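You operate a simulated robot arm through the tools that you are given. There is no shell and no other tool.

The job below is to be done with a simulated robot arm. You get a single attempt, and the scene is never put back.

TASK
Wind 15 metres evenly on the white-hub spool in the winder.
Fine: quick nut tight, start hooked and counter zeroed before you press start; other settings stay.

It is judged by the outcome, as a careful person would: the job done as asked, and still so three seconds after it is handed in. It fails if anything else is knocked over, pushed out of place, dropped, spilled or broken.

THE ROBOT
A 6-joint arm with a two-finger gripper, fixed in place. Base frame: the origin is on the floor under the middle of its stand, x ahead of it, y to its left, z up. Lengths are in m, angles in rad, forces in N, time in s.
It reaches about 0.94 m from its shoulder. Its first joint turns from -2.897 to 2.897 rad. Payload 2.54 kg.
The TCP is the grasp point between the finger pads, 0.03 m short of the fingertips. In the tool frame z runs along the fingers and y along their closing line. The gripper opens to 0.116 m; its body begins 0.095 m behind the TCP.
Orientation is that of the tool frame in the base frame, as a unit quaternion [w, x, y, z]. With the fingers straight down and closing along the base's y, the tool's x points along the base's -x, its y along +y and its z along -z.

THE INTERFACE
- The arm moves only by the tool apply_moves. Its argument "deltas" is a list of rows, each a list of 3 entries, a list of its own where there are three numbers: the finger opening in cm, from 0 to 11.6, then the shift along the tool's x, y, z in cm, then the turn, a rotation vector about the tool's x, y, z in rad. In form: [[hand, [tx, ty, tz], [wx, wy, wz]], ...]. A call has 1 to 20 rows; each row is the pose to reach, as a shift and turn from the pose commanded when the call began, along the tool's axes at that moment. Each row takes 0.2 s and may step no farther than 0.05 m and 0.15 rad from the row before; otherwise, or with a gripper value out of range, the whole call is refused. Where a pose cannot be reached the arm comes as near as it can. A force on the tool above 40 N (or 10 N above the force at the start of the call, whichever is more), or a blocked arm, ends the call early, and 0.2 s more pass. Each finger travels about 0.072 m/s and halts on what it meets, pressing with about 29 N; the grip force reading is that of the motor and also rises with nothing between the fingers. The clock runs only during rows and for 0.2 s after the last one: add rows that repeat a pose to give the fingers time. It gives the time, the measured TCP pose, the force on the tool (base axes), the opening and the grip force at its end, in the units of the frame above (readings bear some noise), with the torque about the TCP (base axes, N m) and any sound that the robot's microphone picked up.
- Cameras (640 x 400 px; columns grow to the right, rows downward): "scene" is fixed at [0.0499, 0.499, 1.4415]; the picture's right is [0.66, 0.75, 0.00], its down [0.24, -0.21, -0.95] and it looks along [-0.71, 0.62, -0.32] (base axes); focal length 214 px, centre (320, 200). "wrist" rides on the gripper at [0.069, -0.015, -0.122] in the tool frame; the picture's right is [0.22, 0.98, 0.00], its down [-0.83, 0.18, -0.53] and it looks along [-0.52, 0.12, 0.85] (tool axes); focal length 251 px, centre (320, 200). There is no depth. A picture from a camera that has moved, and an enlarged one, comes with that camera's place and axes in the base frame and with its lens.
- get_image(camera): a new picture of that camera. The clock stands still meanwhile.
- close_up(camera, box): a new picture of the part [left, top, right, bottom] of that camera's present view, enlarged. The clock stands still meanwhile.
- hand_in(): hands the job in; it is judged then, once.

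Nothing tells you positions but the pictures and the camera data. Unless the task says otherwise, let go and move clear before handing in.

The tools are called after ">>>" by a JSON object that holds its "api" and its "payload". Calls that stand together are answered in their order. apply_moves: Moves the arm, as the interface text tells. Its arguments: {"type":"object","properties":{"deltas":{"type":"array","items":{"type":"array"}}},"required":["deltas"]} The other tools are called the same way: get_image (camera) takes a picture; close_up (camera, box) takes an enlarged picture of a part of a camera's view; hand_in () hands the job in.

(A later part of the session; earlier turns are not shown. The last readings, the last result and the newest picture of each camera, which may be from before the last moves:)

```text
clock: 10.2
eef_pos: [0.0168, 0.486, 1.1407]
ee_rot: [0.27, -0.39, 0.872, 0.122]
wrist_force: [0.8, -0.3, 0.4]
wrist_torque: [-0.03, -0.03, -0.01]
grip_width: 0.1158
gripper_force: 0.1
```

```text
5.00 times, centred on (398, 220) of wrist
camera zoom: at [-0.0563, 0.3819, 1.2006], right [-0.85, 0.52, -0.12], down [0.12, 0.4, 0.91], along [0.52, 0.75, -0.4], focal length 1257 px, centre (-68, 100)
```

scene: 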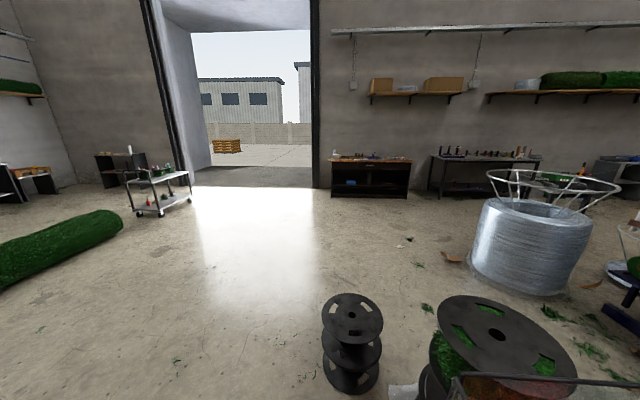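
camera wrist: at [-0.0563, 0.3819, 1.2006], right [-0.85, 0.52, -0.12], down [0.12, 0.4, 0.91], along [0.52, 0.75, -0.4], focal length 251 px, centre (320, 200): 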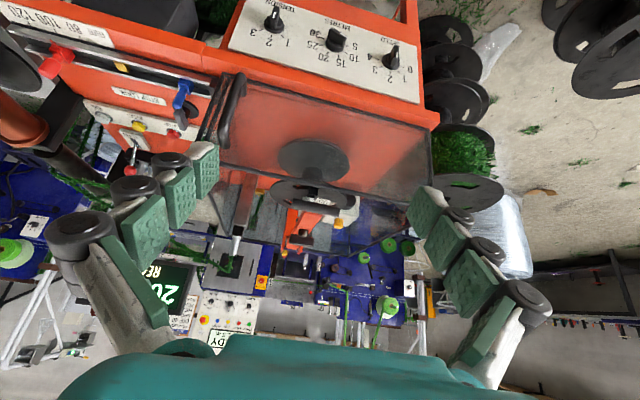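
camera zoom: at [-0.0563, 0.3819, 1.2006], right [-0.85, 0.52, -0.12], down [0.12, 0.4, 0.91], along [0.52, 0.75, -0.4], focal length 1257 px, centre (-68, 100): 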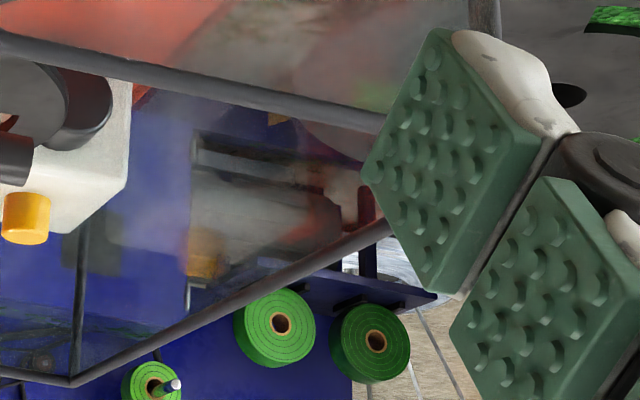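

Findings: METRES sits at about (0.19, 0.71, 0.60) on a vertical front panel and needs about 47° clockwise to reach 15. The other settings look right. First I bring the hand in front of that panel, pointing horizontally, well clear of the guard.

>>> {"api": "apply_moves", "payload": {"deltas": [[11.6, [1.63, 0.21, 3.92], [0, -0.0746, 0]], [11.6, [3.26, 0.43, 7.84], [0, -0.1492, 0]], [11.6, [4.89, 0.64, 11.75], [0, -0.2238, 0]], [11.6, [6.52, 0.86, 15.67], [0, -0.2985, 0]], [11.6, [8.15, 1.07, 19.59], [0, -0.373, 0]], [11.6, [9.78, 1.29, 23.51], [0, -0.4477, 0]], [11.6, [11.41, 1.5, 27.42], [0, -0.5223, 0]], [11.6, [13.04, 1.72, 31.34], [0, -0.597, 0]], [11.6, [14.67, 1.93, 35.26], [0, -0.6715, 0]], [11.6, [16.3, 2.15, 39.18], [0, -0.7461, 0]], [11.6, [17.93, 2.36, 43.09], [0, -0.8208, 0]], [11.6, [19.56, 2.57, 47.0], [0, -0.8954, 0]], [11.6, [21.19, 2.79, 50.93], [0, -0.97, 0]], [11.6, [21.19, 2.79, 50.93], [0, -0.97, 0]]]}}

>>> {"api": "get_image", "payload": {"camera": "wrist"}}

```text
clock: 13.2
eef_pos: [0.0157, 0.6636, 0.609]
ee_rot: [0.646, -0.287, 0.646, 0.289]
wrist_force: [1.0, 0.7, 0.5]
wrist_torque: [0.04, 0.0, 0.02]
grip_width: 0.116
gripper_force: 0.1
out of reach, approached as far as the arm can: row 9, 10, 11, 12, 13, 14
```

```text
taken
camera wrist: at [-0.0555, 0.5641, 0.5373], right [-0.73, 0.65, -0.21], down [-0.49, -0.28, 0.83], along [0.48, 0.7, 0.52], focal length 251 px, centre (320, 200)
```

wrist: 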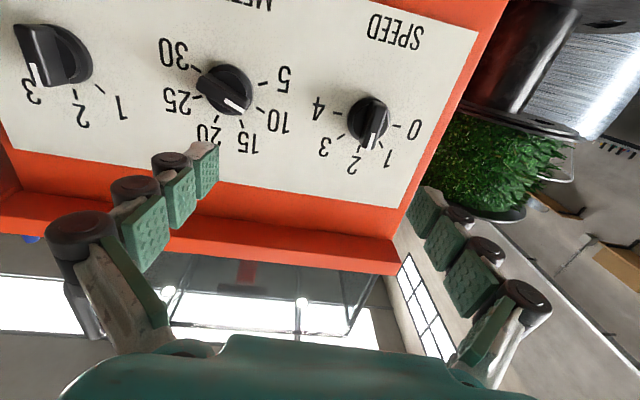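

The arm stopped short of the target on a joint limit, leaving me slightly left of it, but this frontal view of the knobs is excellent. Zooming in to read them.

>>> {"api": "close_up", "payload": {"camera": "wrist", "box": [150, 20, 310, 160]}}

>>> {"api": "close_up", "payload": {"camera": "wrist", "box": [300, 60, 440, 180]}}

>>> {"api": "get_image", "payload": {"camera": "scene"}}

```text
2.86 times, centred on (230, 90) of wrist
camera zoom: at [-0.0555, 0.5641, 0.5373], right [-0.73, 0.65, -0.21], down [-0.49, -0.28, 0.83], along [0.48, 0.7, 0.52], focal length 718 px, centre (577, 514)
```

zoom: 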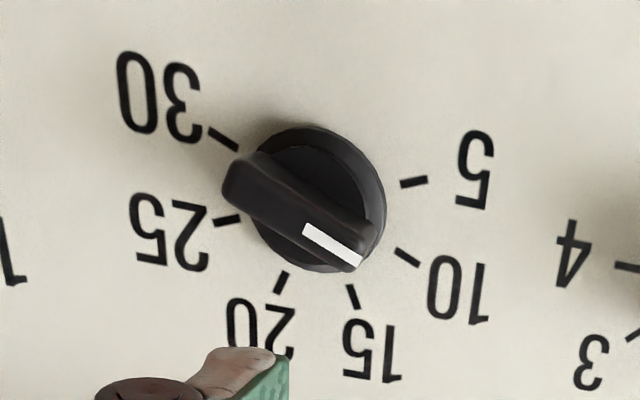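

```text
3.33 times, centred on (370, 120) of wrist
camera zoom: at [-0.0555, 0.5641, 0.5373], right [-0.73, 0.65, -0.21], down [-0.49, -0.28, 0.83], along [0.48, 0.7, 0.52], focal length 838 px, centre (153, 467)
```

zoom: 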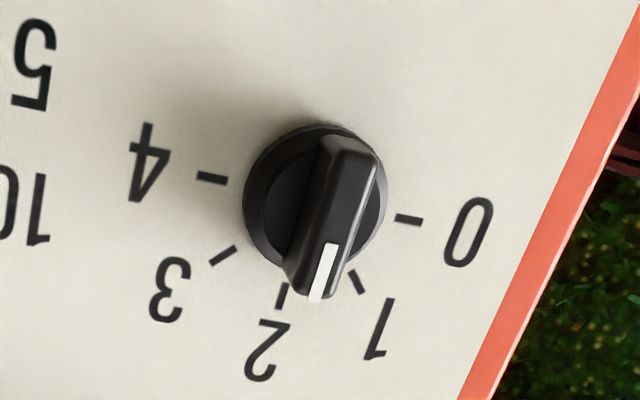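

```text
taken
```

scene: 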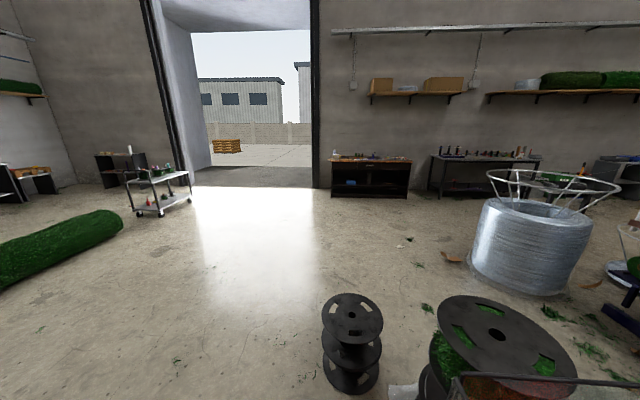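

The frontal view confirms METRES at 10, SPEED at 2 and TENSION at 2. I'll roll the hand so its closing line crosses the METRES wing, and narrow the opening.

>>> {"api": "apply_moves", "payload": {"deltas": [[9, [0, -0.5, 0], [0, 0, -0.147]], [7, [0, -1, 0], [0, 0, -0.294]], [6, [0, -1.5, 0], [0, 0, -0.441]], [6, [0, -2, 0], [0, 0, -0.588]], [6, [0, -2.5, 0], [0, 0, -0.735]], [6, [0, -3, 0], [0, 0, -0.882]], [6, [0, -3.5, 0], [0, 0, -1.029]], [6, [0, -4, 0], [0, 0, -1.17]], [6, [0, -4, 0], [0, 0, -1.17]]]}}

>>> {"api": "get_image", "payload": {"camera": "wrist"}}

```text
clock: 15.2
eef_pos: [0.0275, 0.6697, 0.6138]
ee_rot: [0.698, -0.596, 0.38, -0.117]
wrist_force: [0.0, 0.5, 0.9]
wrist_torque: [-0.01, -0.03, 0.01]
grip_width: 0.0598
gripper_force: 0.1
out of reach, approached as far as the arm can: row 1, 2, 3, 4, 5, 6, 7, 8, 9
```

```text
taken
camera wrist: at [-0.0044, 0.5341, 0.5994], right [-0.14, 0.12, -0.98], down [-0.97, 0.16, 0.16], along [0.18, 0.98, 0.1], focal length 251 px, centre (320, 200)
```

wrist: 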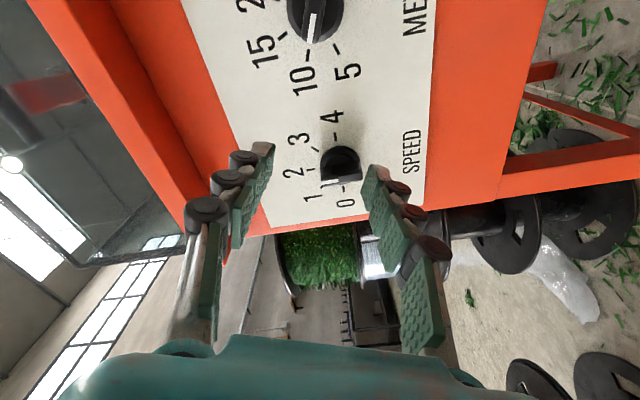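

The arm can't fold closer to its base here, so I'll approach the knob from the left along the wing's own direction. First part of that move, then a check.

>>> {"api": "apply_moves", "payload": {"deltas": [[6, [2.0, -0.3, 2.2], [0, 0, 0]], [6, [4.0, -0.6, 4.4], [0, 0, 0]], [6, [5.0, -0.8, 5.4], [0, 0, 0]], [6, [5.0, -0.8, 5.4], [0, 0, 0]]]}}

>>> {"api": "get_image", "payload": {"camera": "wrist"}}

```text
clock: 16.2
eef_pos: [0.0841, 0.7047, 0.6057]
ee_rot: [0.698, -0.596, 0.38, -0.115]
wrist_force: [0.5, 0.9, 0.2]
wrist_torque: [-0.02, 0.02, -0.01]
grip_width: 0.06
gripper_force: 0.0
out of reach, approached as far as the arm can: row 1, 2, 3, 4
```

```text
taken
camera wrist: at [0.0525, 0.5687, 0.5897], right [-0.14, 0.12, -0.98], down [-0.97, 0.16, 0.16], along [0.17, 0.98, 0.1], focal length 251 px, centre (320, 200)
```

wrist: 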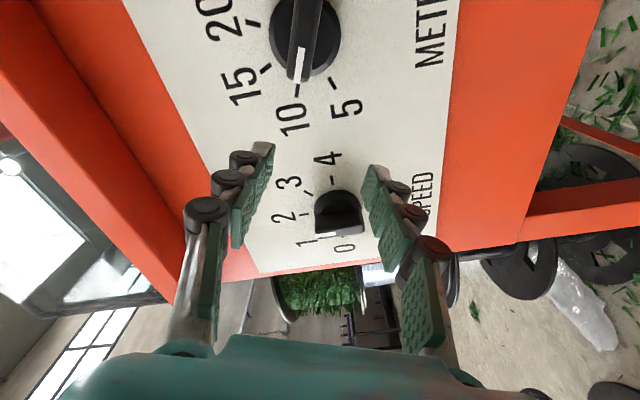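

The limit depends on the tool's heading. Turning the heading about 15° toward +x should free the arm, so I'll back off slightly, turn that way and line up in front of METRES.

>>> {"api": "apply_moves", "payload": {"deltas": [[6, [1.8, -0.5, -1.5], [0.034, 0.08, 0]], [6, [3.6, -1.0, -2.0], [0.068, 0.16, 0]], [6, [5.31, -1.49, -2.34], [0.1024, 0.2413, 0]], [6, [5.31, -1.49, -2.34], [0.1024, 0.2413, 0]]]}}

>>> {"api": "get_image", "payload": {"camera": "wrist"}}

```text
clock: 17.2
eef_pos: [0.11, 0.6494, 0.605]
ee_rot: [0.676, -0.543, 0.454, -0.205]
wrist_force: [-0.4, 0.2, -1.3]
wrist_torque: [0.01, -0.01, -0.02]
grip_width: 0.0598
gripper_force: 0.1
out of reach, approached as far as the arm can: row 2, 3, 4
```

```text
taken
camera wrist: at [0.0442, 0.5256, 0.5898], right [-0.1, 0.15, -0.98], down [-0.9, 0.4, 0.16], along [0.42, 0.9, 0.1], focal length 251 px, centre (320, 200)
```

wrist: 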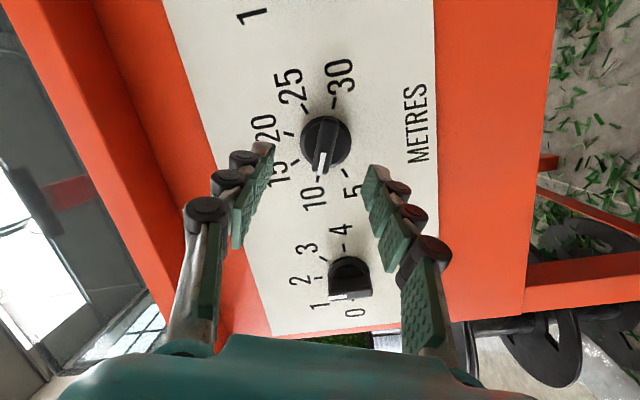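

Now the hand is lined up about 6 cm in front of METRES. A close look for the final alignment.

>>> {"api": "close_up", "payload": {"camera": "wrist", "box": [260, 90, 390, 200]}}

```text
3.64 times, centred on (325, 145) of wrist
camera zoom: at [0.0442, 0.5256, 0.5898], right [-0.1, 0.15, -0.98], down [-0.9, 0.4, 0.16], along [0.42, 0.9, 0.1], focal length 914 px, centre (302, 400)
```

zoom: 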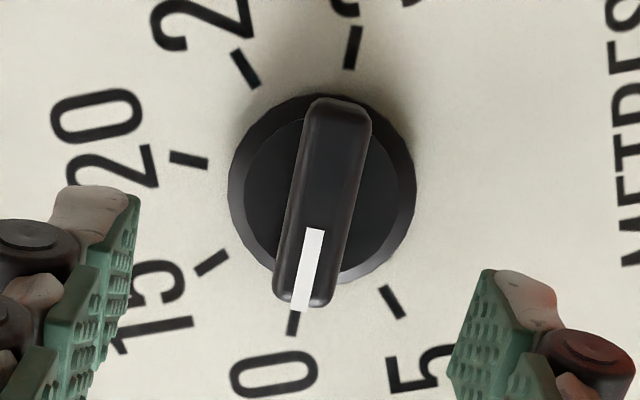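

The wing's front centre comes out at (0.172, 0.697, 0.599), and its base is 27 mm behind that. I'm advancing most of the way and checking again.

>>> {"api": "apply_moves", "payload": {"deltas": [[6, [-0.3, 0.5, 1.5], [0, 0, 0]], [6, [-0.6, 0.96, 3.0], [0, 0, 0]], [6, [-0.63, 0.96, 4.5], [0, 0, 0]], [6, [-0.63, 0.96, 4.5], [0, 0, 0]]]}}

>>> {"api": "get_image", "payload": {"camera": "wrist"}}

```text
clock: 18.2
eef_pos: [0.1424, 0.6785, 0.6075]
ee_rot: [0.675, -0.543, 0.455, -0.206]
wrist_force: [-0.7, -1.4, 0.2]
wrist_torque: [0.05, -0.01, 0.02]
grip_width: 0.0599
gripper_force: 0.0
out of reach, approached as far as the arm can: row 1, 2, 3, 4
```

```text
taken
camera wrist: at [0.0776, 0.5554, 0.5925], right [-0.1, 0.15, -0.98], down [-0.9, 0.4, 0.16], along [0.42, 0.9, 0.1], focal length 251 px, centre (320, 200)
```

wrist: 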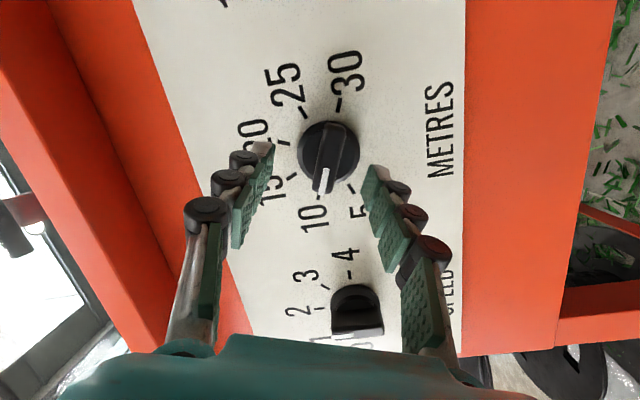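

The arm holds z about 9 mm high here because of its limit. I'll pitch the hand slightly downward to relieve it and correct the height before going onto the wing.

>>> {"api": "apply_moves", "payload": {"deltas": [[6, [0, 0.5, 0], [-0.055, 0.0235, 0]], [6, [0, 0.8, 0], [-0.11, 0.047, 0]], [6, [0, 0.8, 0], [-0.11, 0.047, 0]]]}}

>>> {"api": "close_up", "payload": {"camera": "wrist", "box": [230, 90, 410, 230]}}

```text
clock: 19.0
eef_pos: [0.1414, 0.6835, 0.5993]
ee_rot: [0.635, -0.574, 0.48, -0.193]
wrist_force: [0.4, -0.5, 0.8]
wrist_torque: [-0.01, 0.04, 0.02]
grip_width: 0.06
gripper_force: 0.0
```

```text
2.86 times, centred on (320, 160) of wrist
camera zoom: at [0.0758, 0.5582, 0.5995], right [-0.2, 0.09, -0.98], down [-0.88, 0.42, 0.22], along [0.43, 0.9, 0.0], focal length 718 px, centre (320, 314)
```

zoom: 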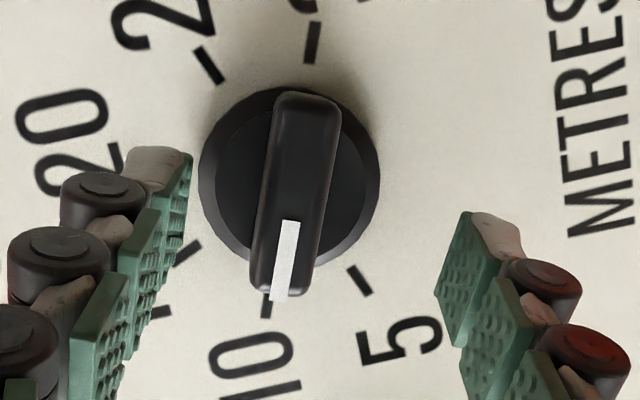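

The fingers are about 5–6 mm low relative to the wing, so I correct that, slide onto the wing and close.

>>> {"api": "apply_moves", "payload": {"deltas": [[6, [0, -0.6, 0.7], [0, 0, 0]], [6, [0, -0.6, 1.4], [0, 0, 0]], [6, [0, -0.6, 2.0], [0, 0, 0]], [6, [0, -0.6, 2.0], [0, 0, 0]]]}}

>>> {"api": "close_up", "payload": {"camera": "wrist", "box": [230, 90, 410, 230]}}

```text
clock: 20.0
eef_pos: [0.1604, 0.6921, 0.6025]
ee_rot: [0.635, -0.573, 0.481, -0.193]
wrist_force: [0.1, 0.1, -0.8]
wrist_torque: [-0.01, -0.03, 0.01]
grip_width: 0.0596
gripper_force: 0.1
```

```text
2.86 times, centred on (320, 160) of wrist
camera zoom: at [0.0944, 0.5685, 0.6024], right [-0.2, 0.09, -0.98], down [-0.88, 0.42, 0.22], along [0.43, 0.9, 0.0], focal length 718 px, centre (320, 314)
```

zoom: 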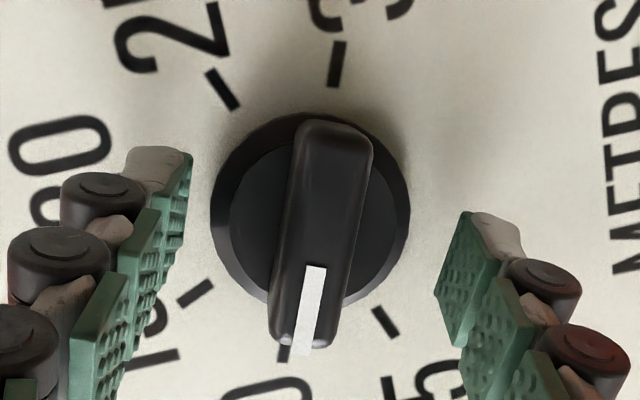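

The wing is now centred between the finger pads. Closing on it.

>>> {"api": "apply_moves", "payload": {"deltas": [[3, [0, 0, 0], [0, 0, 0]], [1, [0, 0, 0], [0, 0, 0]], [0.5, [0, 0, 0], [0, 0, 0]], [0.5, [0, 0, 0], [0, 0, 0]]]}}

>>> {"api": "close_up", "payload": {"camera": "wrist", "box": [230, 90, 410, 230]}}

```text
clock: 21.0
eef_pos: [0.1613, 0.6913, 0.6047]
ee_rot: [0.636, -0.572, 0.48, -0.193]
wrist_force: [9.4, 0.5, 22.4]
wrist_torque: [0.46, -0.69, -0.63]
grip_width: 0.0146
gripper_force: 40.6
```

```text
2.86 times, centred on (320, 160) of wrist
camera zoom: at [0.095, 0.5682, 0.6034], right [-0.2, 0.09, -0.98], down [-0.88, 0.42, 0.22], along [0.43, 0.9, 0.0], focal length 718 px, centre (320, 314)
```

zoom: 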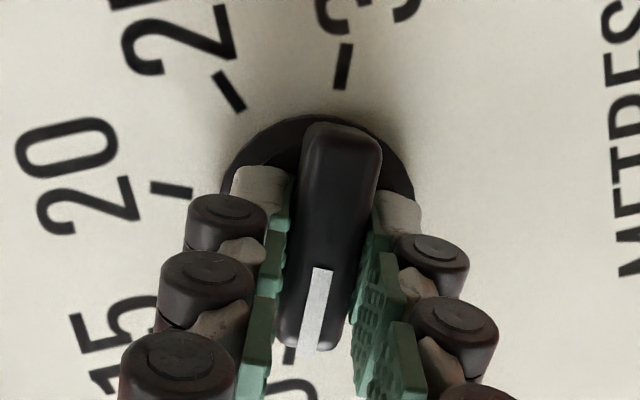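

The wing is gripped, with the tool riding about 2 mm low. I relieve that, then turn about the panel normal by ~45° clockwise, from 10 to 15.

>>> {"api": "apply_moves", "payload": {"deltas": [[0.5, [0, -0.2, 0], [0, 0, 0]], [0.5, [0.04, -0.27, 0], [-0.034, -0.002, 0.127]], [0.5, [0.08, -0.33, 0], [-0.068, -0.004, 0.253]], [0.5, [0.11, -0.4, 0], [-0.102, -0.006, 0.38]], [0.5, [0.15, -0.46, 0], [-0.136, -0.0085, 0.506]], [0.5, [0.19, -0.53, 0], [-0.17, -0.0105, 0.633]], [0.5, [0.22, -0.6, 0], [-0.204, -0.013, 0.759]], [0.5, [0.22, -0.6, 0], [-0.204, -0.013, 0.759]]]}}

>>> {"api": "close_up", "payload": {"camera": "wrist", "box": [210, 60, 410, 230]}}

```text
clock: 22.6
eef_pos: [0.1631, 0.6894, 0.6082]
ee_rot: [0.605, -0.423, 0.668, 0.089]
wrist_force: [3.6, -6.3, 3.8]
wrist_torque: [0.25, -0.29, -0.69]
grip_width: 0.0147
gripper_force: 41.3
out of reach, approached as far as the arm can: row 7
stopped in row 7: the force on the tool passed its limit at 52 N (the readings are from after the stop); the commanded pose is now the measured one
```

```text
2.35 times, centred on (310, 145) of wrist
camera zoom: at [0.0885, 0.5722, 0.5811], right [-0.64, 0.52, -0.57], down [-0.59, 0.16, 0.79], along [0.5, 0.84, 0.2], focal length 592 px, centre (344, 329)
```

zoom: 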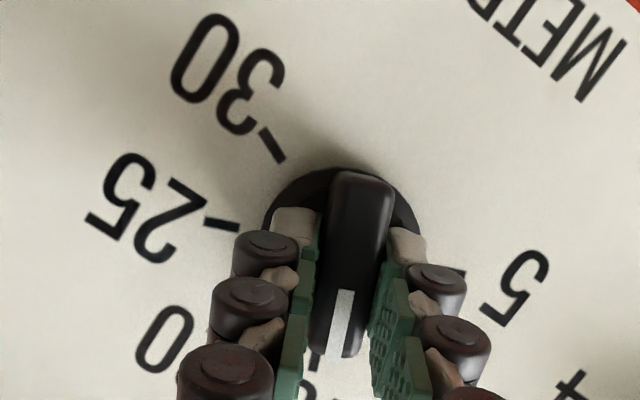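

The knob turned with the hand, and a force limit stopped the last few degrees. I'll open and back off a little to read it.

>>> {"api": "apply_moves", "payload": {"deltas": [[3, [0, 0, 0], [0, 0, 0]], [6, [0, 0, 0], [0, 0, 0]], [6, [0, 0, 0], [0, 0, 0]], [6, [0, 0, -1.5], [0, 0, 0]], [6, [0, 0, -3], [0, 0, 0]]]}}

>>> {"api": "get_image", "payload": {"camera": "wrist"}}

>>> {"api": "close_up", "payload": {"camera": "wrist", "box": [210, 60, 410, 230]}}

```text
clock: 23.8
eef_pos: [0.1356, 0.6782, 0.6169]
ee_rot: [0.606, -0.422, 0.669, 0.088]
wrist_force: [-0.2, 0.2, -0.5]
wrist_torque: [-0.02, -0.03, -0.02]
grip_width: 0.06
gripper_force: 0.0
out of reach, approached as far as the arm can: row 4, 5
```

```text
taken
camera wrist: at [0.0618, 0.5612, 0.5903], right [-0.64, 0.52, -0.57], down [-0.59, 0.16, 0.79], along [0.5, 0.84, 0.2], focal length 251 px, centre (320, 200)
```

wrist: 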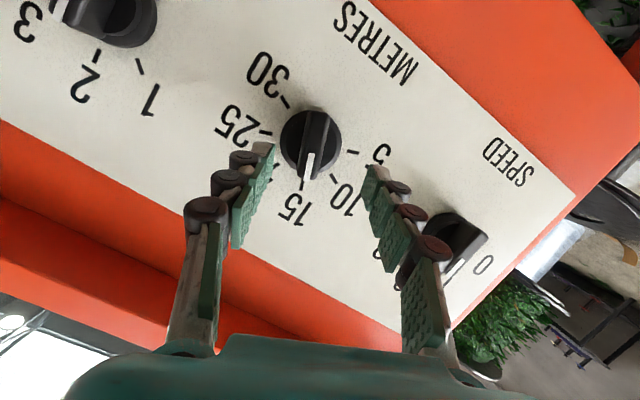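

```text
2.35 times, centred on (310, 145) of wrist
camera zoom: at [0.0618, 0.5612, 0.5903], right [-0.64, 0.52, -0.57], down [-0.59, 0.16, 0.79], along [0.5, 0.84, 0.2], focal length 592 px, centre (344, 329)
```

zoom: 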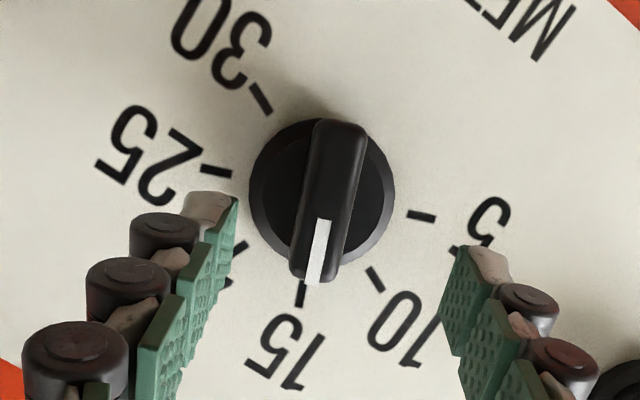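

METRES now points exactly at 15. Next I retreat from the panel, raise the hand clear of the guard and return to a downward-looking pose to study the quick nut.

>>> {"api": "apply_moves", "payload": {"deltas": [[7, [0, 0, -2.5], [0, 0, 0]], [8, [0, 0, -5], [0, 0, 0]], [9, [-2.75, -1.56, -7.54], [-0.071, 0.106, 0.033]], [10, [-5.49, -3.12, -10.08], [-0.142, 0.212, 0.066]], [11, [-8.24, -4.67, -12.61], [-0.213, 0.317, 0.099]], [11.6, [-10.98, -6.23, -15.15], [-0.284, 0.423, 0.132]], [11.6, [-13.73, -7.79, -17.69], [-0.355, 0.529, 0.165]], [11.6, [-16.47, -9.35, -20.23], [-0.4255, 0.6347, 0.198]], [11.6, [-20.26, -11.04, -21.31], [-0.4255, 0.6347, 0.198]], [11.6, [-24.06, -12.73, -22.38], [-0.4255, 0.6347, 0.198]], [11.6, [-27.85, -14.42, -23.46], [-0.4255, 0.6347, 0.198]], [11.6, [-31.64, -16.1, -24.54], [-0.4255, 0.6347, 0.198]], [11.6, [-35.43, -17.8, -25.6], [-0.4255, 0.6347, 0.198]], [11.6, [-39.23, -19.48, -26.7], [-0.4255, 0.6347, 0.198]], [11.6, [-43.02, -21.17, -27.77], [-0.4255, 0.6347, 0.198]], [11.6, [-43.02, -21.17, -27.77], [-0.4255, 0.6347, 0.198]]]}}

>>> {"api": "get_image", "payload": {"camera": "wrist"}}

```text
clock: 27.2
eef_pos: [0.0371, 0.5655, 1.1528]
ee_rot: [0.255, -0.48, 0.826, 0.148]
wrist_force: [0.2, 0.5, 0.2]
wrist_torque: [0.0, 0.03, 0.02]
grip_width: 0.1161
gripper_force: 0.0
out of reach, approached as far as the arm can: row 1, 2
```

```text
taken
camera wrist: at [-0.0136, 0.4492, 1.212], right [-0.94, 0.33, -0.12], down [0.03, 0.42, 0.91], along [0.35, 0.84, -0.4], focal length 251 px, centre (320, 200)
```

wrist: 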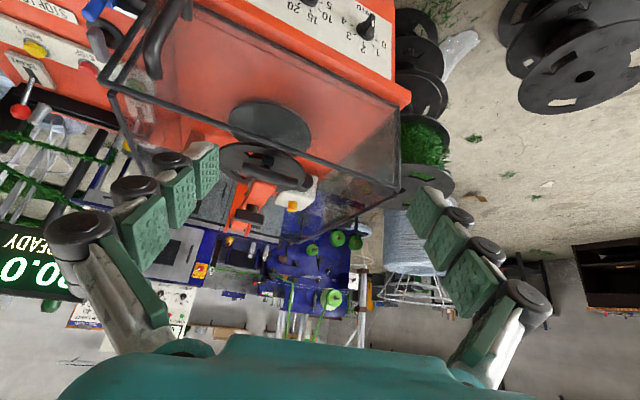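

Next I move above the spool area, keeping well above the arm, for a close look at the nut.

>>> {"api": "apply_moves", "payload": {"deltas": [[11.6, [-4.1, -1.7, 0.44], [0, 0, 0]], [11.6, [-8.2, -3.4, 0.88], [0, 0, 0]], [11.6, [-12.2, -5.0, 1.3], [0, 0, 0]], [11.6, [-16.3, -6.7, 1.75], [0, 0, 0]], [11.6, [-20.4, -8.4, 2.2], [0, 0, 0]], [11.6, [-20.4, -8.4, 2.2], [0, 0, 0]]]}}

>>> {"api": "get_image", "payload": {"camera": "wrist"}}

```text
clock: 28.6
eef_pos: [0.1999, 0.6826, 1.2462]
ee_rot: [0.255, -0.479, 0.827, 0.148]
wrist_force: [-0.8, -0.4, 0.3]
wrist_torque: [0.01, -0.02, 0.0]
grip_width: 0.1162
gripper_force: 0.0
```

```text
taken
camera wrist: at [0.149, 0.567, 1.3066], right [-0.94, 0.33, -0.12], down [0.03, 0.42, 0.91], along [0.35, 0.84, -0.4], focal length 251 px, centre (320, 200)
```

wrist: 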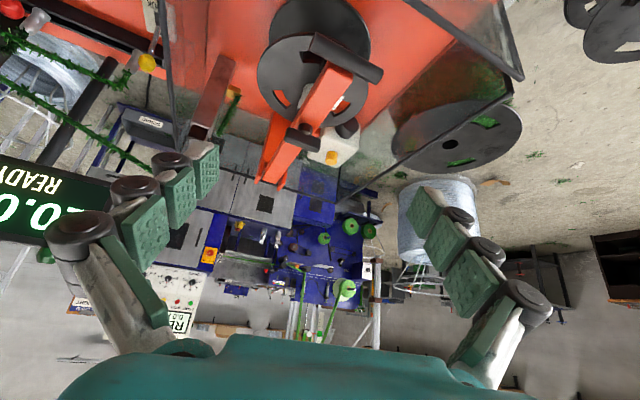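

>>> {"api": "close_up", "payload": {"camera": "wrist", "box": [250, 10, 390, 190]}}

>>> {"api": "close_up", "payload": {"camera": "wrist", "box": [270, 105, 340, 165]}}

>>> {"api": "close_up", "payload": {"camera": "wrist", "box": [170, 50, 270, 150]}}

>>> {"api": "close_up", "payload": {"camera": "wrist", "box": [290, 30, 390, 120]}}

```text
2.22 times, centred on (320, 100) of wrist
camera zoom: at [0.149, 0.567, 1.3066], right [-0.94, 0.33, -0.12], down [0.03, 0.42, 0.91], along [0.35, 0.84, -0.4], focal length 559 px, centre (320, 422)
```

zoom: 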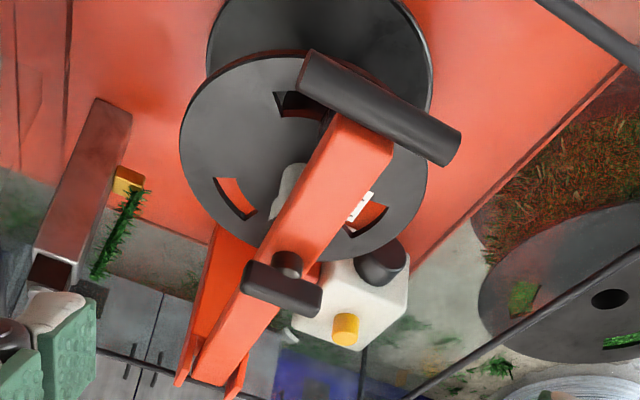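

```text
6.67 times, centred on (305, 135) of wrist
camera zoom: at [0.149, 0.567, 1.3066], right [-0.94, 0.33, -0.12], down [0.03, 0.42, 0.91], along [0.35, 0.84, -0.4], focal length 1676 px, centre (420, 633)
```

zoom: 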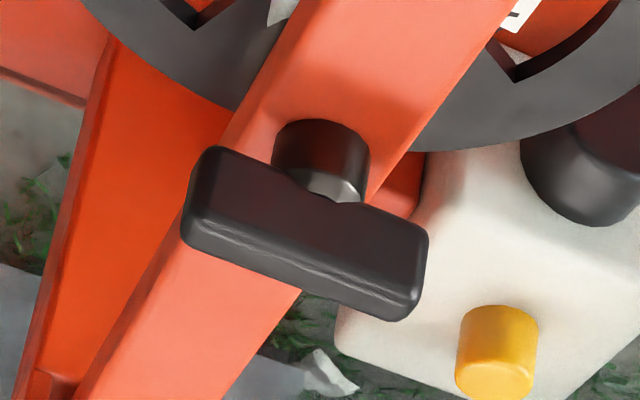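

```text
4.00 times, centred on (220, 100) of wrist
camera zoom: at [0.149, 0.567, 1.3066], right [-0.94, 0.33, -0.12], down [0.03, 0.42, 0.91], along [0.35, 0.84, -0.4], focal length 1006 px, centre (720, 600)
```

zoom: 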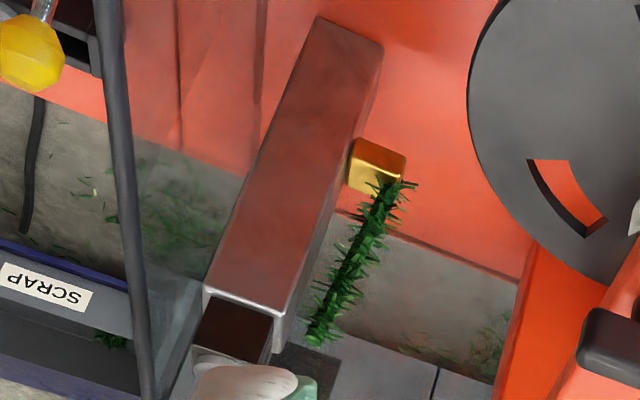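

```text
4.44 times, centred on (340, 75) of wrist
camera zoom: at [0.149, 0.567, 1.3066], right [-0.94, 0.33, -0.12], down [0.03, 0.42, 0.91], along [0.35, 0.84, -0.4], focal length 1118 px, centre (231, 756)
```

zoom: 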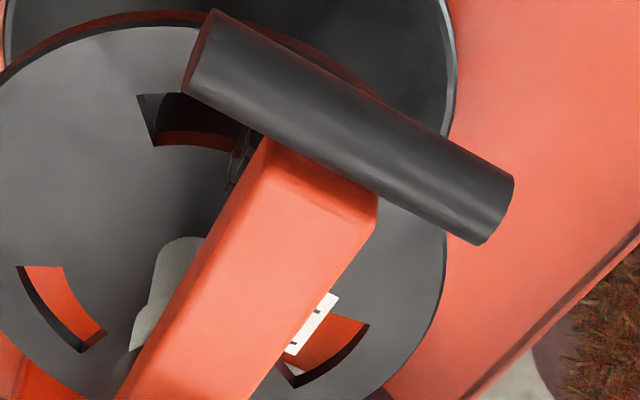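

The T-handle is centred at (0.3225, 0.874, 1.045), and its bar lies along the machine's left-right axis above the arm. I'll move to a pre-grasp just above it, with the hand tilted and the closing line along the bar.

>>> {"api": "apply_moves", "payload": {"deltas": [[11, [-1.5, 0.07, 3.66], [0.027, 0, 0.039]], [10.5, [-3.0, 0.15, 7.3], [0.054, 0, 0.079]], [10, [-4.5, 0.22, 11.0], [0.08, 0, 0.118]], [10, [-6.0, 0.3, 14.6], [0.107, 0, 0.157]], [10, [-7.55, 0.37, 18.3], [0.1336, 0, 0.196]], [10, [-7.55, 0.37, 18.3], [0.1336, 0, 0.196]]]}}

>>> {"api": "get_image", "payload": {"camera": "wrist"}}

```text
clock: 30.0
eef_pos: [0.2792, 0.8292, 1.1391]
ee_rot: [0.272, -0.376, 0.878, 0.117]
wrist_force: [0.2, -0.2, 0.4]
wrist_torque: [0.0, 0.02, -0.01]
grip_width: 0.1001
gripper_force: 0.2
```

```text
taken
camera wrist: at [0.2018, 0.7277, 1.1991], right [-0.83, 0.54, -0.12], down [0.13, 0.4, 0.91], along [0.54, 0.74, -0.4], focal length 251 px, centre (320, 200)
```

wrist: 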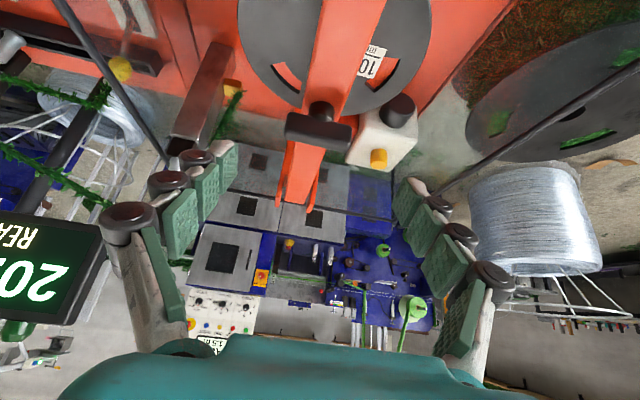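

>>> {"api": "close_up", "payload": {"camera": "wrist", "box": [260, 80, 380, 180]}}

>>> {"api": "close_up", "payload": {"camera": "wrist", "box": [0, 180, 160, 340]}}

```text
4.00 times, centred on (320, 130) of wrist
camera zoom: at [0.2018, 0.7277, 1.1991], right [-0.83, 0.54, -0.12], down [0.13, 0.4, 0.91], along [0.54, 0.74, -0.4], focal length 1006 px, centre (320, 480)
```

zoom: 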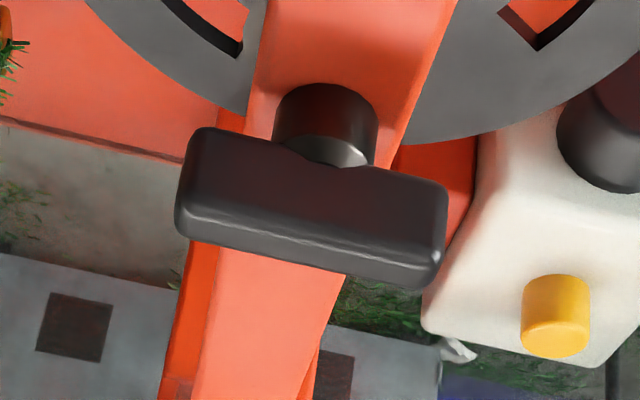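

```text
2.50 times, centred on (80, 260) of wrist
camera zoom: at [0.2018, 0.7277, 1.1991], right [-0.83, 0.54, -0.12], down [0.13, 0.4, 0.91], along [0.54, 0.74, -0.4], focal length 629 px, centre (920, 50)
```

zoom: 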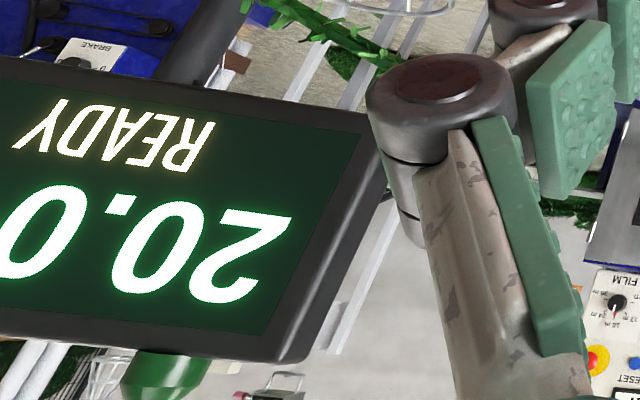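

The handle sits exactly on the approach axis, and I can see exposed shiny thread between its collar and the bar, which suggests it's loose. Descending onto it along the tool axis.

>>> {"api": "apply_moves", "payload": {"deltas": [[10, [0, 0, 3.5], [0, 0, 0]], [10, [0.1, 0, 7], [0, 0, 0]], [10, [0.1, 0, 10], [0, 0, 0]], [10, [0.1, 0, 10], [0, 0, 0]]]}}

>>> {"api": "get_image", "payload": {"camera": "wrist"}}

```text
clock: 31.0
eef_pos: [0.3178, 0.8679, 1.0552]
ee_rot: [0.271, -0.378, 0.877, 0.118]
wrist_force: [-0.4, -0.4, -0.6]
wrist_torque: [0.02, 0.01, -0.01]
grip_width: 0.1
gripper_force: 0.0
```

```text
taken
camera wrist: at [0.2408, 0.7671, 1.1152], right [-0.83, 0.54, -0.12], down [0.13, 0.4, 0.91], along [0.54, 0.74, -0.4], focal length 251 px, centre (320, 200)
```

wrist: 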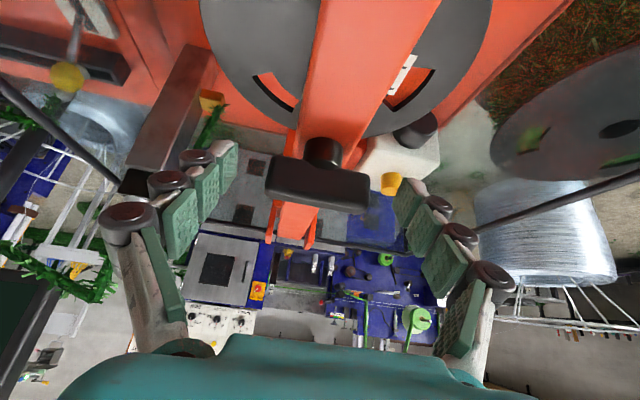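

The bar is centred between the fingers. Closing on its ends.

>>> {"api": "apply_moves", "payload": {"deltas": [[7.5, [0, 0, 0], [0, 0, 0]], [5, [0, 0, 0], [0, 0, 0]], [5, [0, 0, 0], [0, 0, 0]]]}}

>>> {"api": "close_up", "payload": {"camera": "wrist", "box": [220, 100, 430, 260]}}

```text
clock: 31.8
eef_pos: [0.3177, 0.8686, 1.0569]
ee_rot: [0.271, -0.379, 0.877, 0.117]
wrist_force: [-1.1, 3.7, 2.6]
wrist_torque: [0.31, 0.23, 0.04]
grip_width: 0.0637
gripper_force: 44.6
```

```text
2.50 times, centred on (325, 180) of wrist
camera zoom: at [0.2405, 0.7671, 1.1155], right [-0.83, 0.54, -0.12], down [0.13, 0.4, 0.91], along [0.54, 0.74, -0.4], focal length 629 px, centre (308, 250)
```

zoom: 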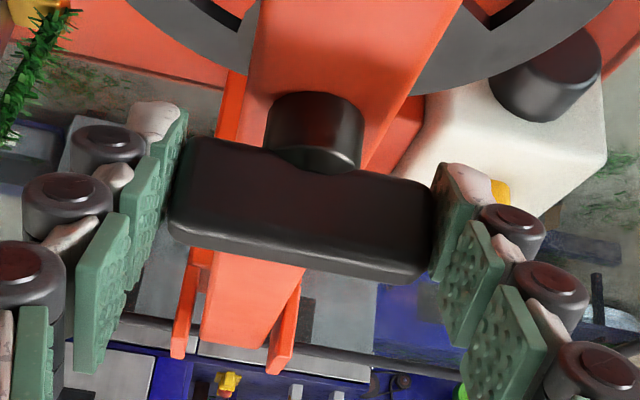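

Grip is firm at 6.4 cm. Turning clockwise, seen from above, about the vertical nut axis in small steps.

>>> {"api": "apply_moves", "payload": {"deltas": [[5, [0, 0.09, 0], [0.068, 0, 0.099]], [5, [0, 0.18, 0], [0.136, 0, 0.198]], [5, [0, 0.27, 0], [0.204, 0, 0.297]], [5, [0, 0.33, 0], [0.249, 0, 0.363]], [5, [0, 0.33, 0], [0.249, 0, 0.363]]]}}

>>> {"api": "close_up", "payload": {"camera": "wrist", "box": [220, 100, 430, 260]}}

```text
clock: 33.0
eef_pos: [0.3141, 0.8726, 1.0553]
ee_rot: [0.291, -0.178, 0.938, 0.057]
wrist_force: [-3.7, 32.2, 14.3]
wrist_torque: [1.07, 0.09, 0.36]
grip_width: 0.0634
gripper_force: 45.4
```

```text
2.50 times, centred on (325, 180) of wrist
camera zoom: at [0.2013, 0.8129, 1.1153], right [-0.52, 0.84, -0.12], down [0.29, 0.3, 0.91], along [0.8, 0.44, -0.4], focal length 629 px, centre (308, 250)
```

zoom: 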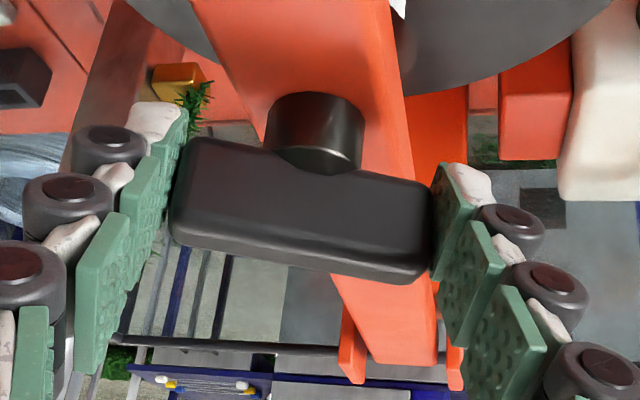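

The bar turned 25° with me at low torque, though some side force built up. I'll release, back off and check the nut before taking a new grip.

>>> {"api": "apply_moves", "payload": {"deltas": [[8, [0, 0, 0], [0, 0, 0]], [10, [0, 0, 0], [0, 0, 0]], [10, [0, 0, -3], [0, 0, 0]], [10, [0, 0, -6.5], [0, 0, 0]], [10, [0, 0, -10], [0, 0, 0]], [10, [0, 0, -10], [0, 0, 0]]]}}

>>> {"api": "get_image", "payload": {"camera": "wrist"}}

>>> {"api": "close_up", "payload": {"camera": "wrist", "box": [260, 80, 380, 180]}}

```text
clock: 34.4
eef_pos: [0.2645, 0.8487, 1.1366]
ee_rot: [0.29, -0.177, 0.939, 0.055]
wrist_force: [0.1, -0.6, -0.9]
wrist_torque: [-0.02, 0.01, 0.0]
grip_width: 0.0997
gripper_force: 0.1
out of reach, approached as far as the arm can: row 5, 6
```

```text
taken
camera wrist: at [0.1508, 0.788, 1.1954], right [-0.52, 0.85, -0.12], down [0.29, 0.31, 0.91], along [0.8, 0.44, -0.4], focal length 251 px, centre (320, 200)
```

wrist: 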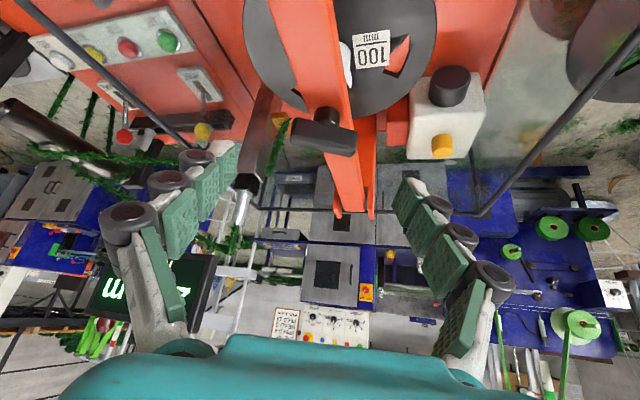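

```text
4.00 times, centred on (320, 130) of wrist
camera zoom: at [0.1508, 0.788, 1.1954], right [-0.52, 0.85, -0.12], down [0.29, 0.31, 0.91], along [0.8, 0.44, -0.4], focal length 1006 px, centre (320, 480)
```

zoom: 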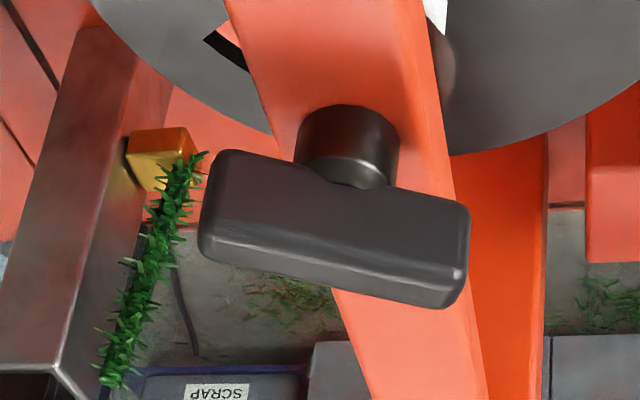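

The nut turned smoothly and stays put, with no torque build-up yet. I'll swing the hand around at a safe height to grip the bar across its thickness, which gives a much larger turning range.

>>> {"api": "apply_moves", "payload": {"deltas": [[9, [-0.7, -0.8, 0], [-0.081, 0, -0.1185]], [8, [-1.4, -1.6, 0], [-0.162, 0, -0.237]], [7, [-2.1, -2.4, 0], [-0.243, 0, -0.3555]], [7, [-2.8, -3.2, 0], [-0.324, 0, -0.474]], [7, [-3.5, -4.0, 0], [-0.405, 0, -0.5925]], [7, [-4.2, -4.8, 0], [-0.486, 0, -0.711]], [7, [-4.9, -5.6, 0], [-0.567, 0, -0.8295]], [7, [-5.6, -6.4, 0], [-0.648, 0, -0.948]], [7, [-6.3, -7.2, 0], [-0.729, 0, -1.0665]], [7, [-7.0, -8.0, 0], [-0.81, 0, -1.185]], [7, [-7.7, -8.8, 0.1], [-0.89, 0, -1.303]], [7, [-7.7, -8.8, 0.1], [-0.89, 0, -1.303]]]}}

>>> {"api": "get_image", "payload": {"camera": "wrist"}}

```text
clock: 37.0
eef_pos: [0.3544, 0.7873, 1.1805]
ee_rot: [-0.167, 0.791, -0.535, -0.245]
wrist_force: [-0.9, 1.3, 0.2]
wrist_torque: [0.02, -0.01, -0.01]
grip_width: 0.07
gripper_force: 0.0
out of reach, approached as far as the arm can: row 7, 8, 9, 10
```

```text
taken
camera wrist: at [0.4145, 0.6762, 1.2392], right [-0.84, -0.53, -0.12], down [-0.31, 0.29, 0.91], along [-0.44, 0.8, -0.4], focal length 251 px, centre (320, 200)
```

wrist: 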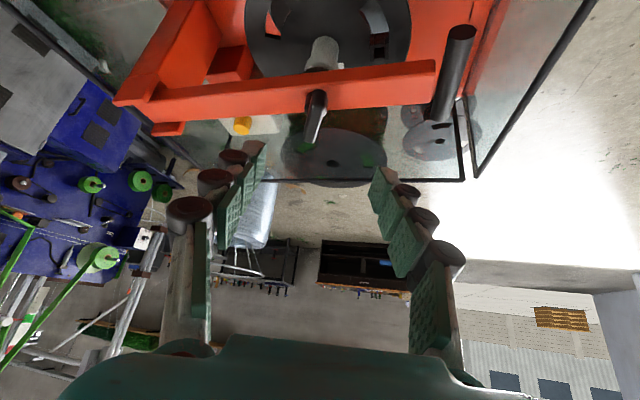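

>>> {"api": "close_up", "payload": {"camera": "wrist", "box": [270, 20, 390, 160]}}

>>> {"api": "close_up", "payload": {"camera": "wrist", "box": [90, 0, 500, 200]}}

```text
2.86 times, centred on (330, 90) of wrist
camera zoom: at [0.4145, 0.6762, 1.2392], right [-0.84, -0.53, -0.12], down [-0.31, 0.29, 0.91], along [-0.44, 0.8, -0.4], focal length 718 px, centre (291, 514)
```

zoom: 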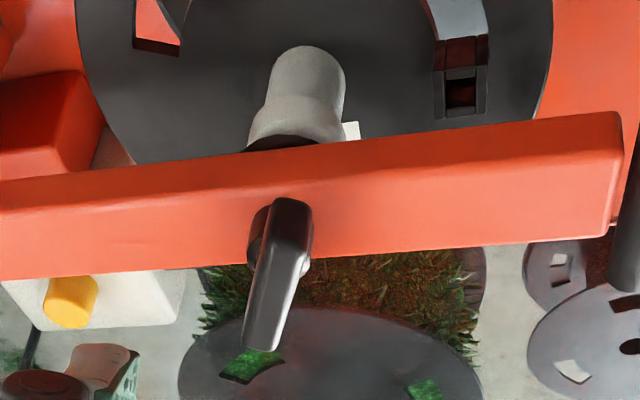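

```text
1.56 times, centred on (295, 100) of wrist
camera zoom: at [0.4145, 0.6762, 1.2392], right [-0.84, -0.53, -0.12], down [-0.31, 0.29, 0.91], along [-0.44, 0.8, -0.4], focal length 392 px, centre (359, 356)
```

zoom: 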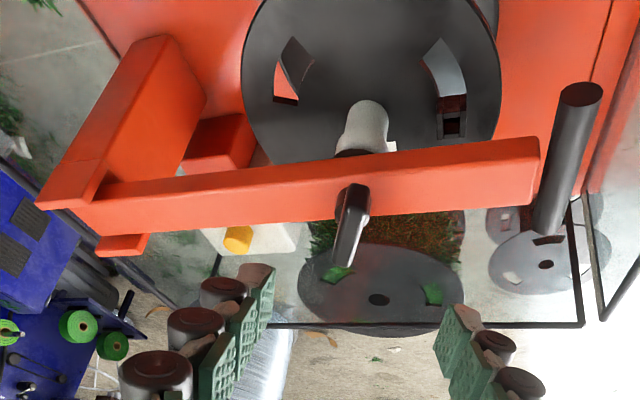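

The bar lies exactly along the tool heading and everything lines up. Descending to grip it across its thickness, keeping the fingertips above the arm and collar.

>>> {"api": "apply_moves", "payload": {"deltas": [[6, [0, -0.1, 4], [0, 0, 0]], [5, [0, -0.27, 8], [0, 0, 0]], [5, [0, -0.27, 11.5], [0, 0, 0]], [5, [0, -0.27, 14.6], [0, 0, 0]], [5, [0, -0.27, 14.6], [0, 0, 0]]]}}

>>> {"api": "get_image", "payload": {"camera": "wrist"}}

```text
clock: 38.2
eef_pos: [0.3288, 0.8814, 1.0761]
ee_rot: [-0.164, 0.791, -0.536, -0.243]
wrist_force: [0.3, -0.8, 0.3]
wrist_torque: [0.02, 0.0, -0.03]
grip_width: 0.0502
gripper_force: 0.0
out of reach, approached as far as the arm can: row 3, 4, 5
```

```text
taken
camera wrist: at [0.3882, 0.7717, 1.1354], right [-0.84, -0.53, -0.12], down [-0.31, 0.29, 0.91], along [-0.44, 0.8, -0.41], focal length 251 px, centre (320, 200)
```

wrist: 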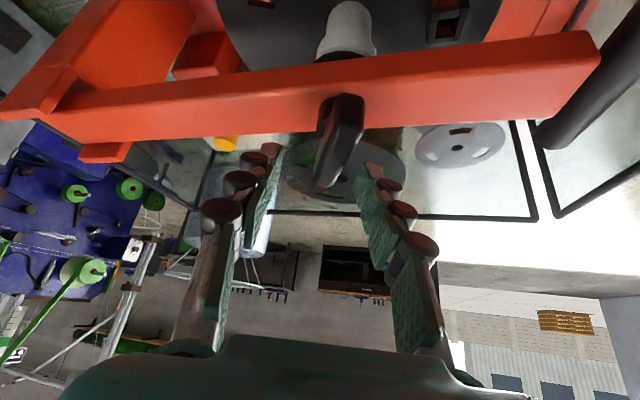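

The arm can't quite reach that heading down there, ending about 2 cm high. I'll back up and use a heading of 90°, where closing the fingers should itself swing the bar clockwise into line.

>>> {"api": "apply_moves", "payload": {"deltas": [[7, [0, 0, -4], [0, 0, 0]], [7, [0.4, 0.5, -7.5], [0, 0, 0]], [7, [0.8, 1.5, -9], [0.07, 0, 0.104]], [7, [1.2, 2.5, -9.36], [0.143, 0, 0.208]], [7, [1.64, 3.32, -9.36], [0.2146, 0, 0.3122]], [7, [1.64, 3.32, -9.36], [0.2146, 0, 0.3122]]]}}

>>> {"api": "close_up", "payload": {"camera": "wrist", "box": [200, 20, 440, 200]}}

```text
clock: 39.6
eef_pos: [0.323, 0.8174, 1.1438]
ee_rot: [0.21, -0.675, 0.676, 0.208]
wrist_force: [0.0, 0.8, -0.4]
wrist_torque: [-0.01, 0.01, 0.05]
grip_width: 0.0699
gripper_force: 0.0
out of reach, approached as far as the arm can: row 5, 6
```

```text
2.22 times, centred on (320, 110) of wrist
camera zoom: at [0.3366, 0.6917, 1.2043], right [-0.98, -0.18, -0.12], down [-0.18, 0.38, 0.91], along [-0.11, 0.91, -0.41], focal length 559 px, centre (320, 400)
```

zoom: 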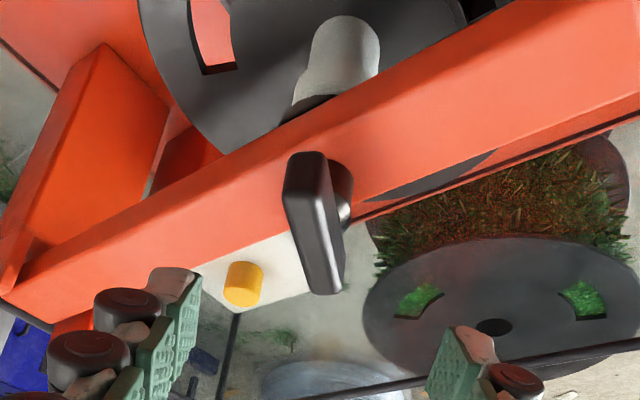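

From here I test whether this heading reaches the nut, descending with the fingers wide around the bar.

>>> {"api": "apply_moves", "payload": {"deltas": [[7, [0.3, 0, 3.2], [0, 0, 0]], [7, [0.6, 0, 6.4], [0, 0, 0]], [7, [0.8, 0, 9.4], [0, 0, 0]], [7, [0.8, 0, 9.4], [0, 0, 0]]]}}

>>> {"api": "close_up", "payload": {"camera": "wrist", "box": [200, 60, 440, 240]}}

```text
clock: 40.6
eef_pos: [0.3293, 0.8847, 1.0888]
ee_rot: [-0.209, 0.676, -0.675, -0.208]
wrist_force: [-0.2, 1.0, -1.1]
wrist_torque: [-0.03, -0.02, 0.03]
grip_width: 0.07
gripper_force: 0.1
out of reach, approached as far as the arm can: row 1, 2, 3, 4
```

```text
2.22 times, centred on (320, 150) of wrist
camera zoom: at [0.342, 0.7599, 1.1498], right [-0.98, -0.18, -0.12], down [-0.18, 0.38, 0.91], along [-0.11, 0.91, -0.41], focal length 559 px, centre (320, 311)
```

zoom: 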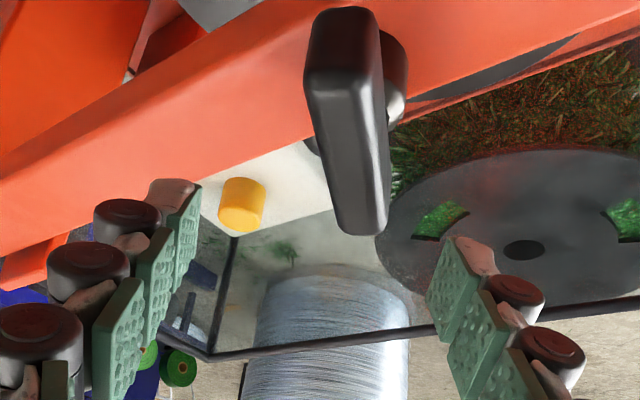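

This heading can't get down to the nut. I'll lift, then roll the hand about its own axis so the fingers cross the bar at a heading the arm likes, which also puts the camera on top. First the lift.

>>> {"api": "apply_moves", "payload": {"deltas": [[7, [0, 0, -4], [0, 0, 0]], [7, [0, 0.5, -8], [0, 0, 0]], [7, [1.3, 1.3, -11.5], [0, 0, 0]], [7, [2.7, 2.1, -14], [0, 0, 0]], [7, [4.05, 2.9, -16.2], [0, 0, 0]], [7, [4.05, 2.9, -16.2], [0, 0, 0]]]}}

```text
clock: 42.0
eef_pos: [0.3054, 0.8044, 1.2147]
ee_rot: [-0.209, 0.676, -0.676, -0.208]
wrist_force: [-0.2, 0.1, -0.8]
wrist_torque: [0.01, 0.01, 0.03]
grip_width: 0.07
gripper_force: 0.0
out of reach, approached as far as the arm can: row 4, 5, 6
```

>>> {"api": "apply_moves", "payload": {"deltas": [[7, [0, 0, 0], [0.0029, -0.0101, 0.14]], [7, [0, 0, 0], [0.0058, -0.02, 0.28]], [7, [0, 0, 0], [0.0086, -0.03, 0.42]], [7, [0, 0, 0], [0.0115, -0.04, 0.56]], [7, [0, 0, 0], [0.0144, -0.05, 0.7]], [7, [0, 0, 0], [0.0173, -0.06, 0.84]], [7, [0, 0, 0], [0.02, -0.07, 0.98]], [7, [0, 0, 0], [0.023, -0.08, 1.12]], [7, [0, 0, 0], [0.026, -0.09, 1.26]], [7, [0, 0, 0], [0.029, -0.1, 1.4]], [7, [0, 0, 0], [0.032, -0.11, 1.54]], [7, [0, 0, 0], [0.035, -0.12, 1.68]], [7, [0, 0, 0], [0.037, -0.13, 1.82]], [7, [0, 0, 0], [0.04, -0.14, 1.96]], [7, [0, 0, 0], [0.043, -0.15, 2.1]], [7, [0, 0, 0], [0.046, -0.16, 2.24]], [7, [0, 0, 0], [0.049, -0.171, 2.38]], [7, [0, 0, 0], [0.052, -0.181, 2.52]], [7, [0, 0, 0], [0.055, -0.191, 2.66]], [7, [0, 0, 0], [0.0575, -0.2015, 2.8]]]}}

>>> {"api": "get_image", "payload": {"camera": "wrist"}}

```text
clock: 46.2
eef_pos: [0.303, 0.8036, 1.214]
ee_rot: [-0.109, 0.571, 0.766, 0.275]
wrist_force: [0.4, -0.1, -0.7]
wrist_torque: [-0.01, -0.02, 0.02]
grip_width: 0.0701
gripper_force: 0.1
out of reach, approached as far as the arm can: row 2, 3, 4, 5, 6, 7, 8, 9, 10, 11, 12, 13, 14, 15, 16, 17, 18
```

```text
taken
camera wrist: at [0.2473, 0.7916, 1.3423], right [0.84, 0.37, 0.39], down [0.36, -0.93, 0.1], along [0.4, 0.06, -0.91], focal length 251 px, centre (320, 200)
```

wrist: 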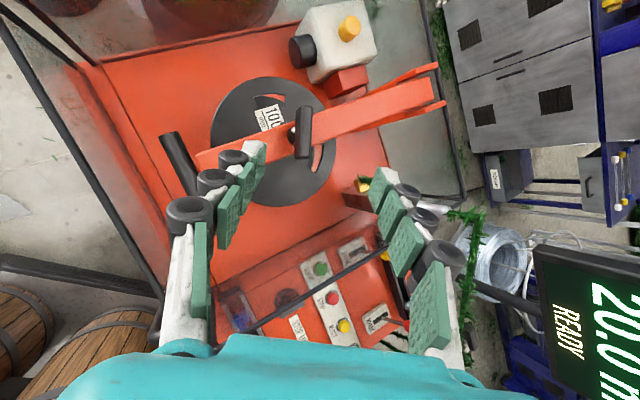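

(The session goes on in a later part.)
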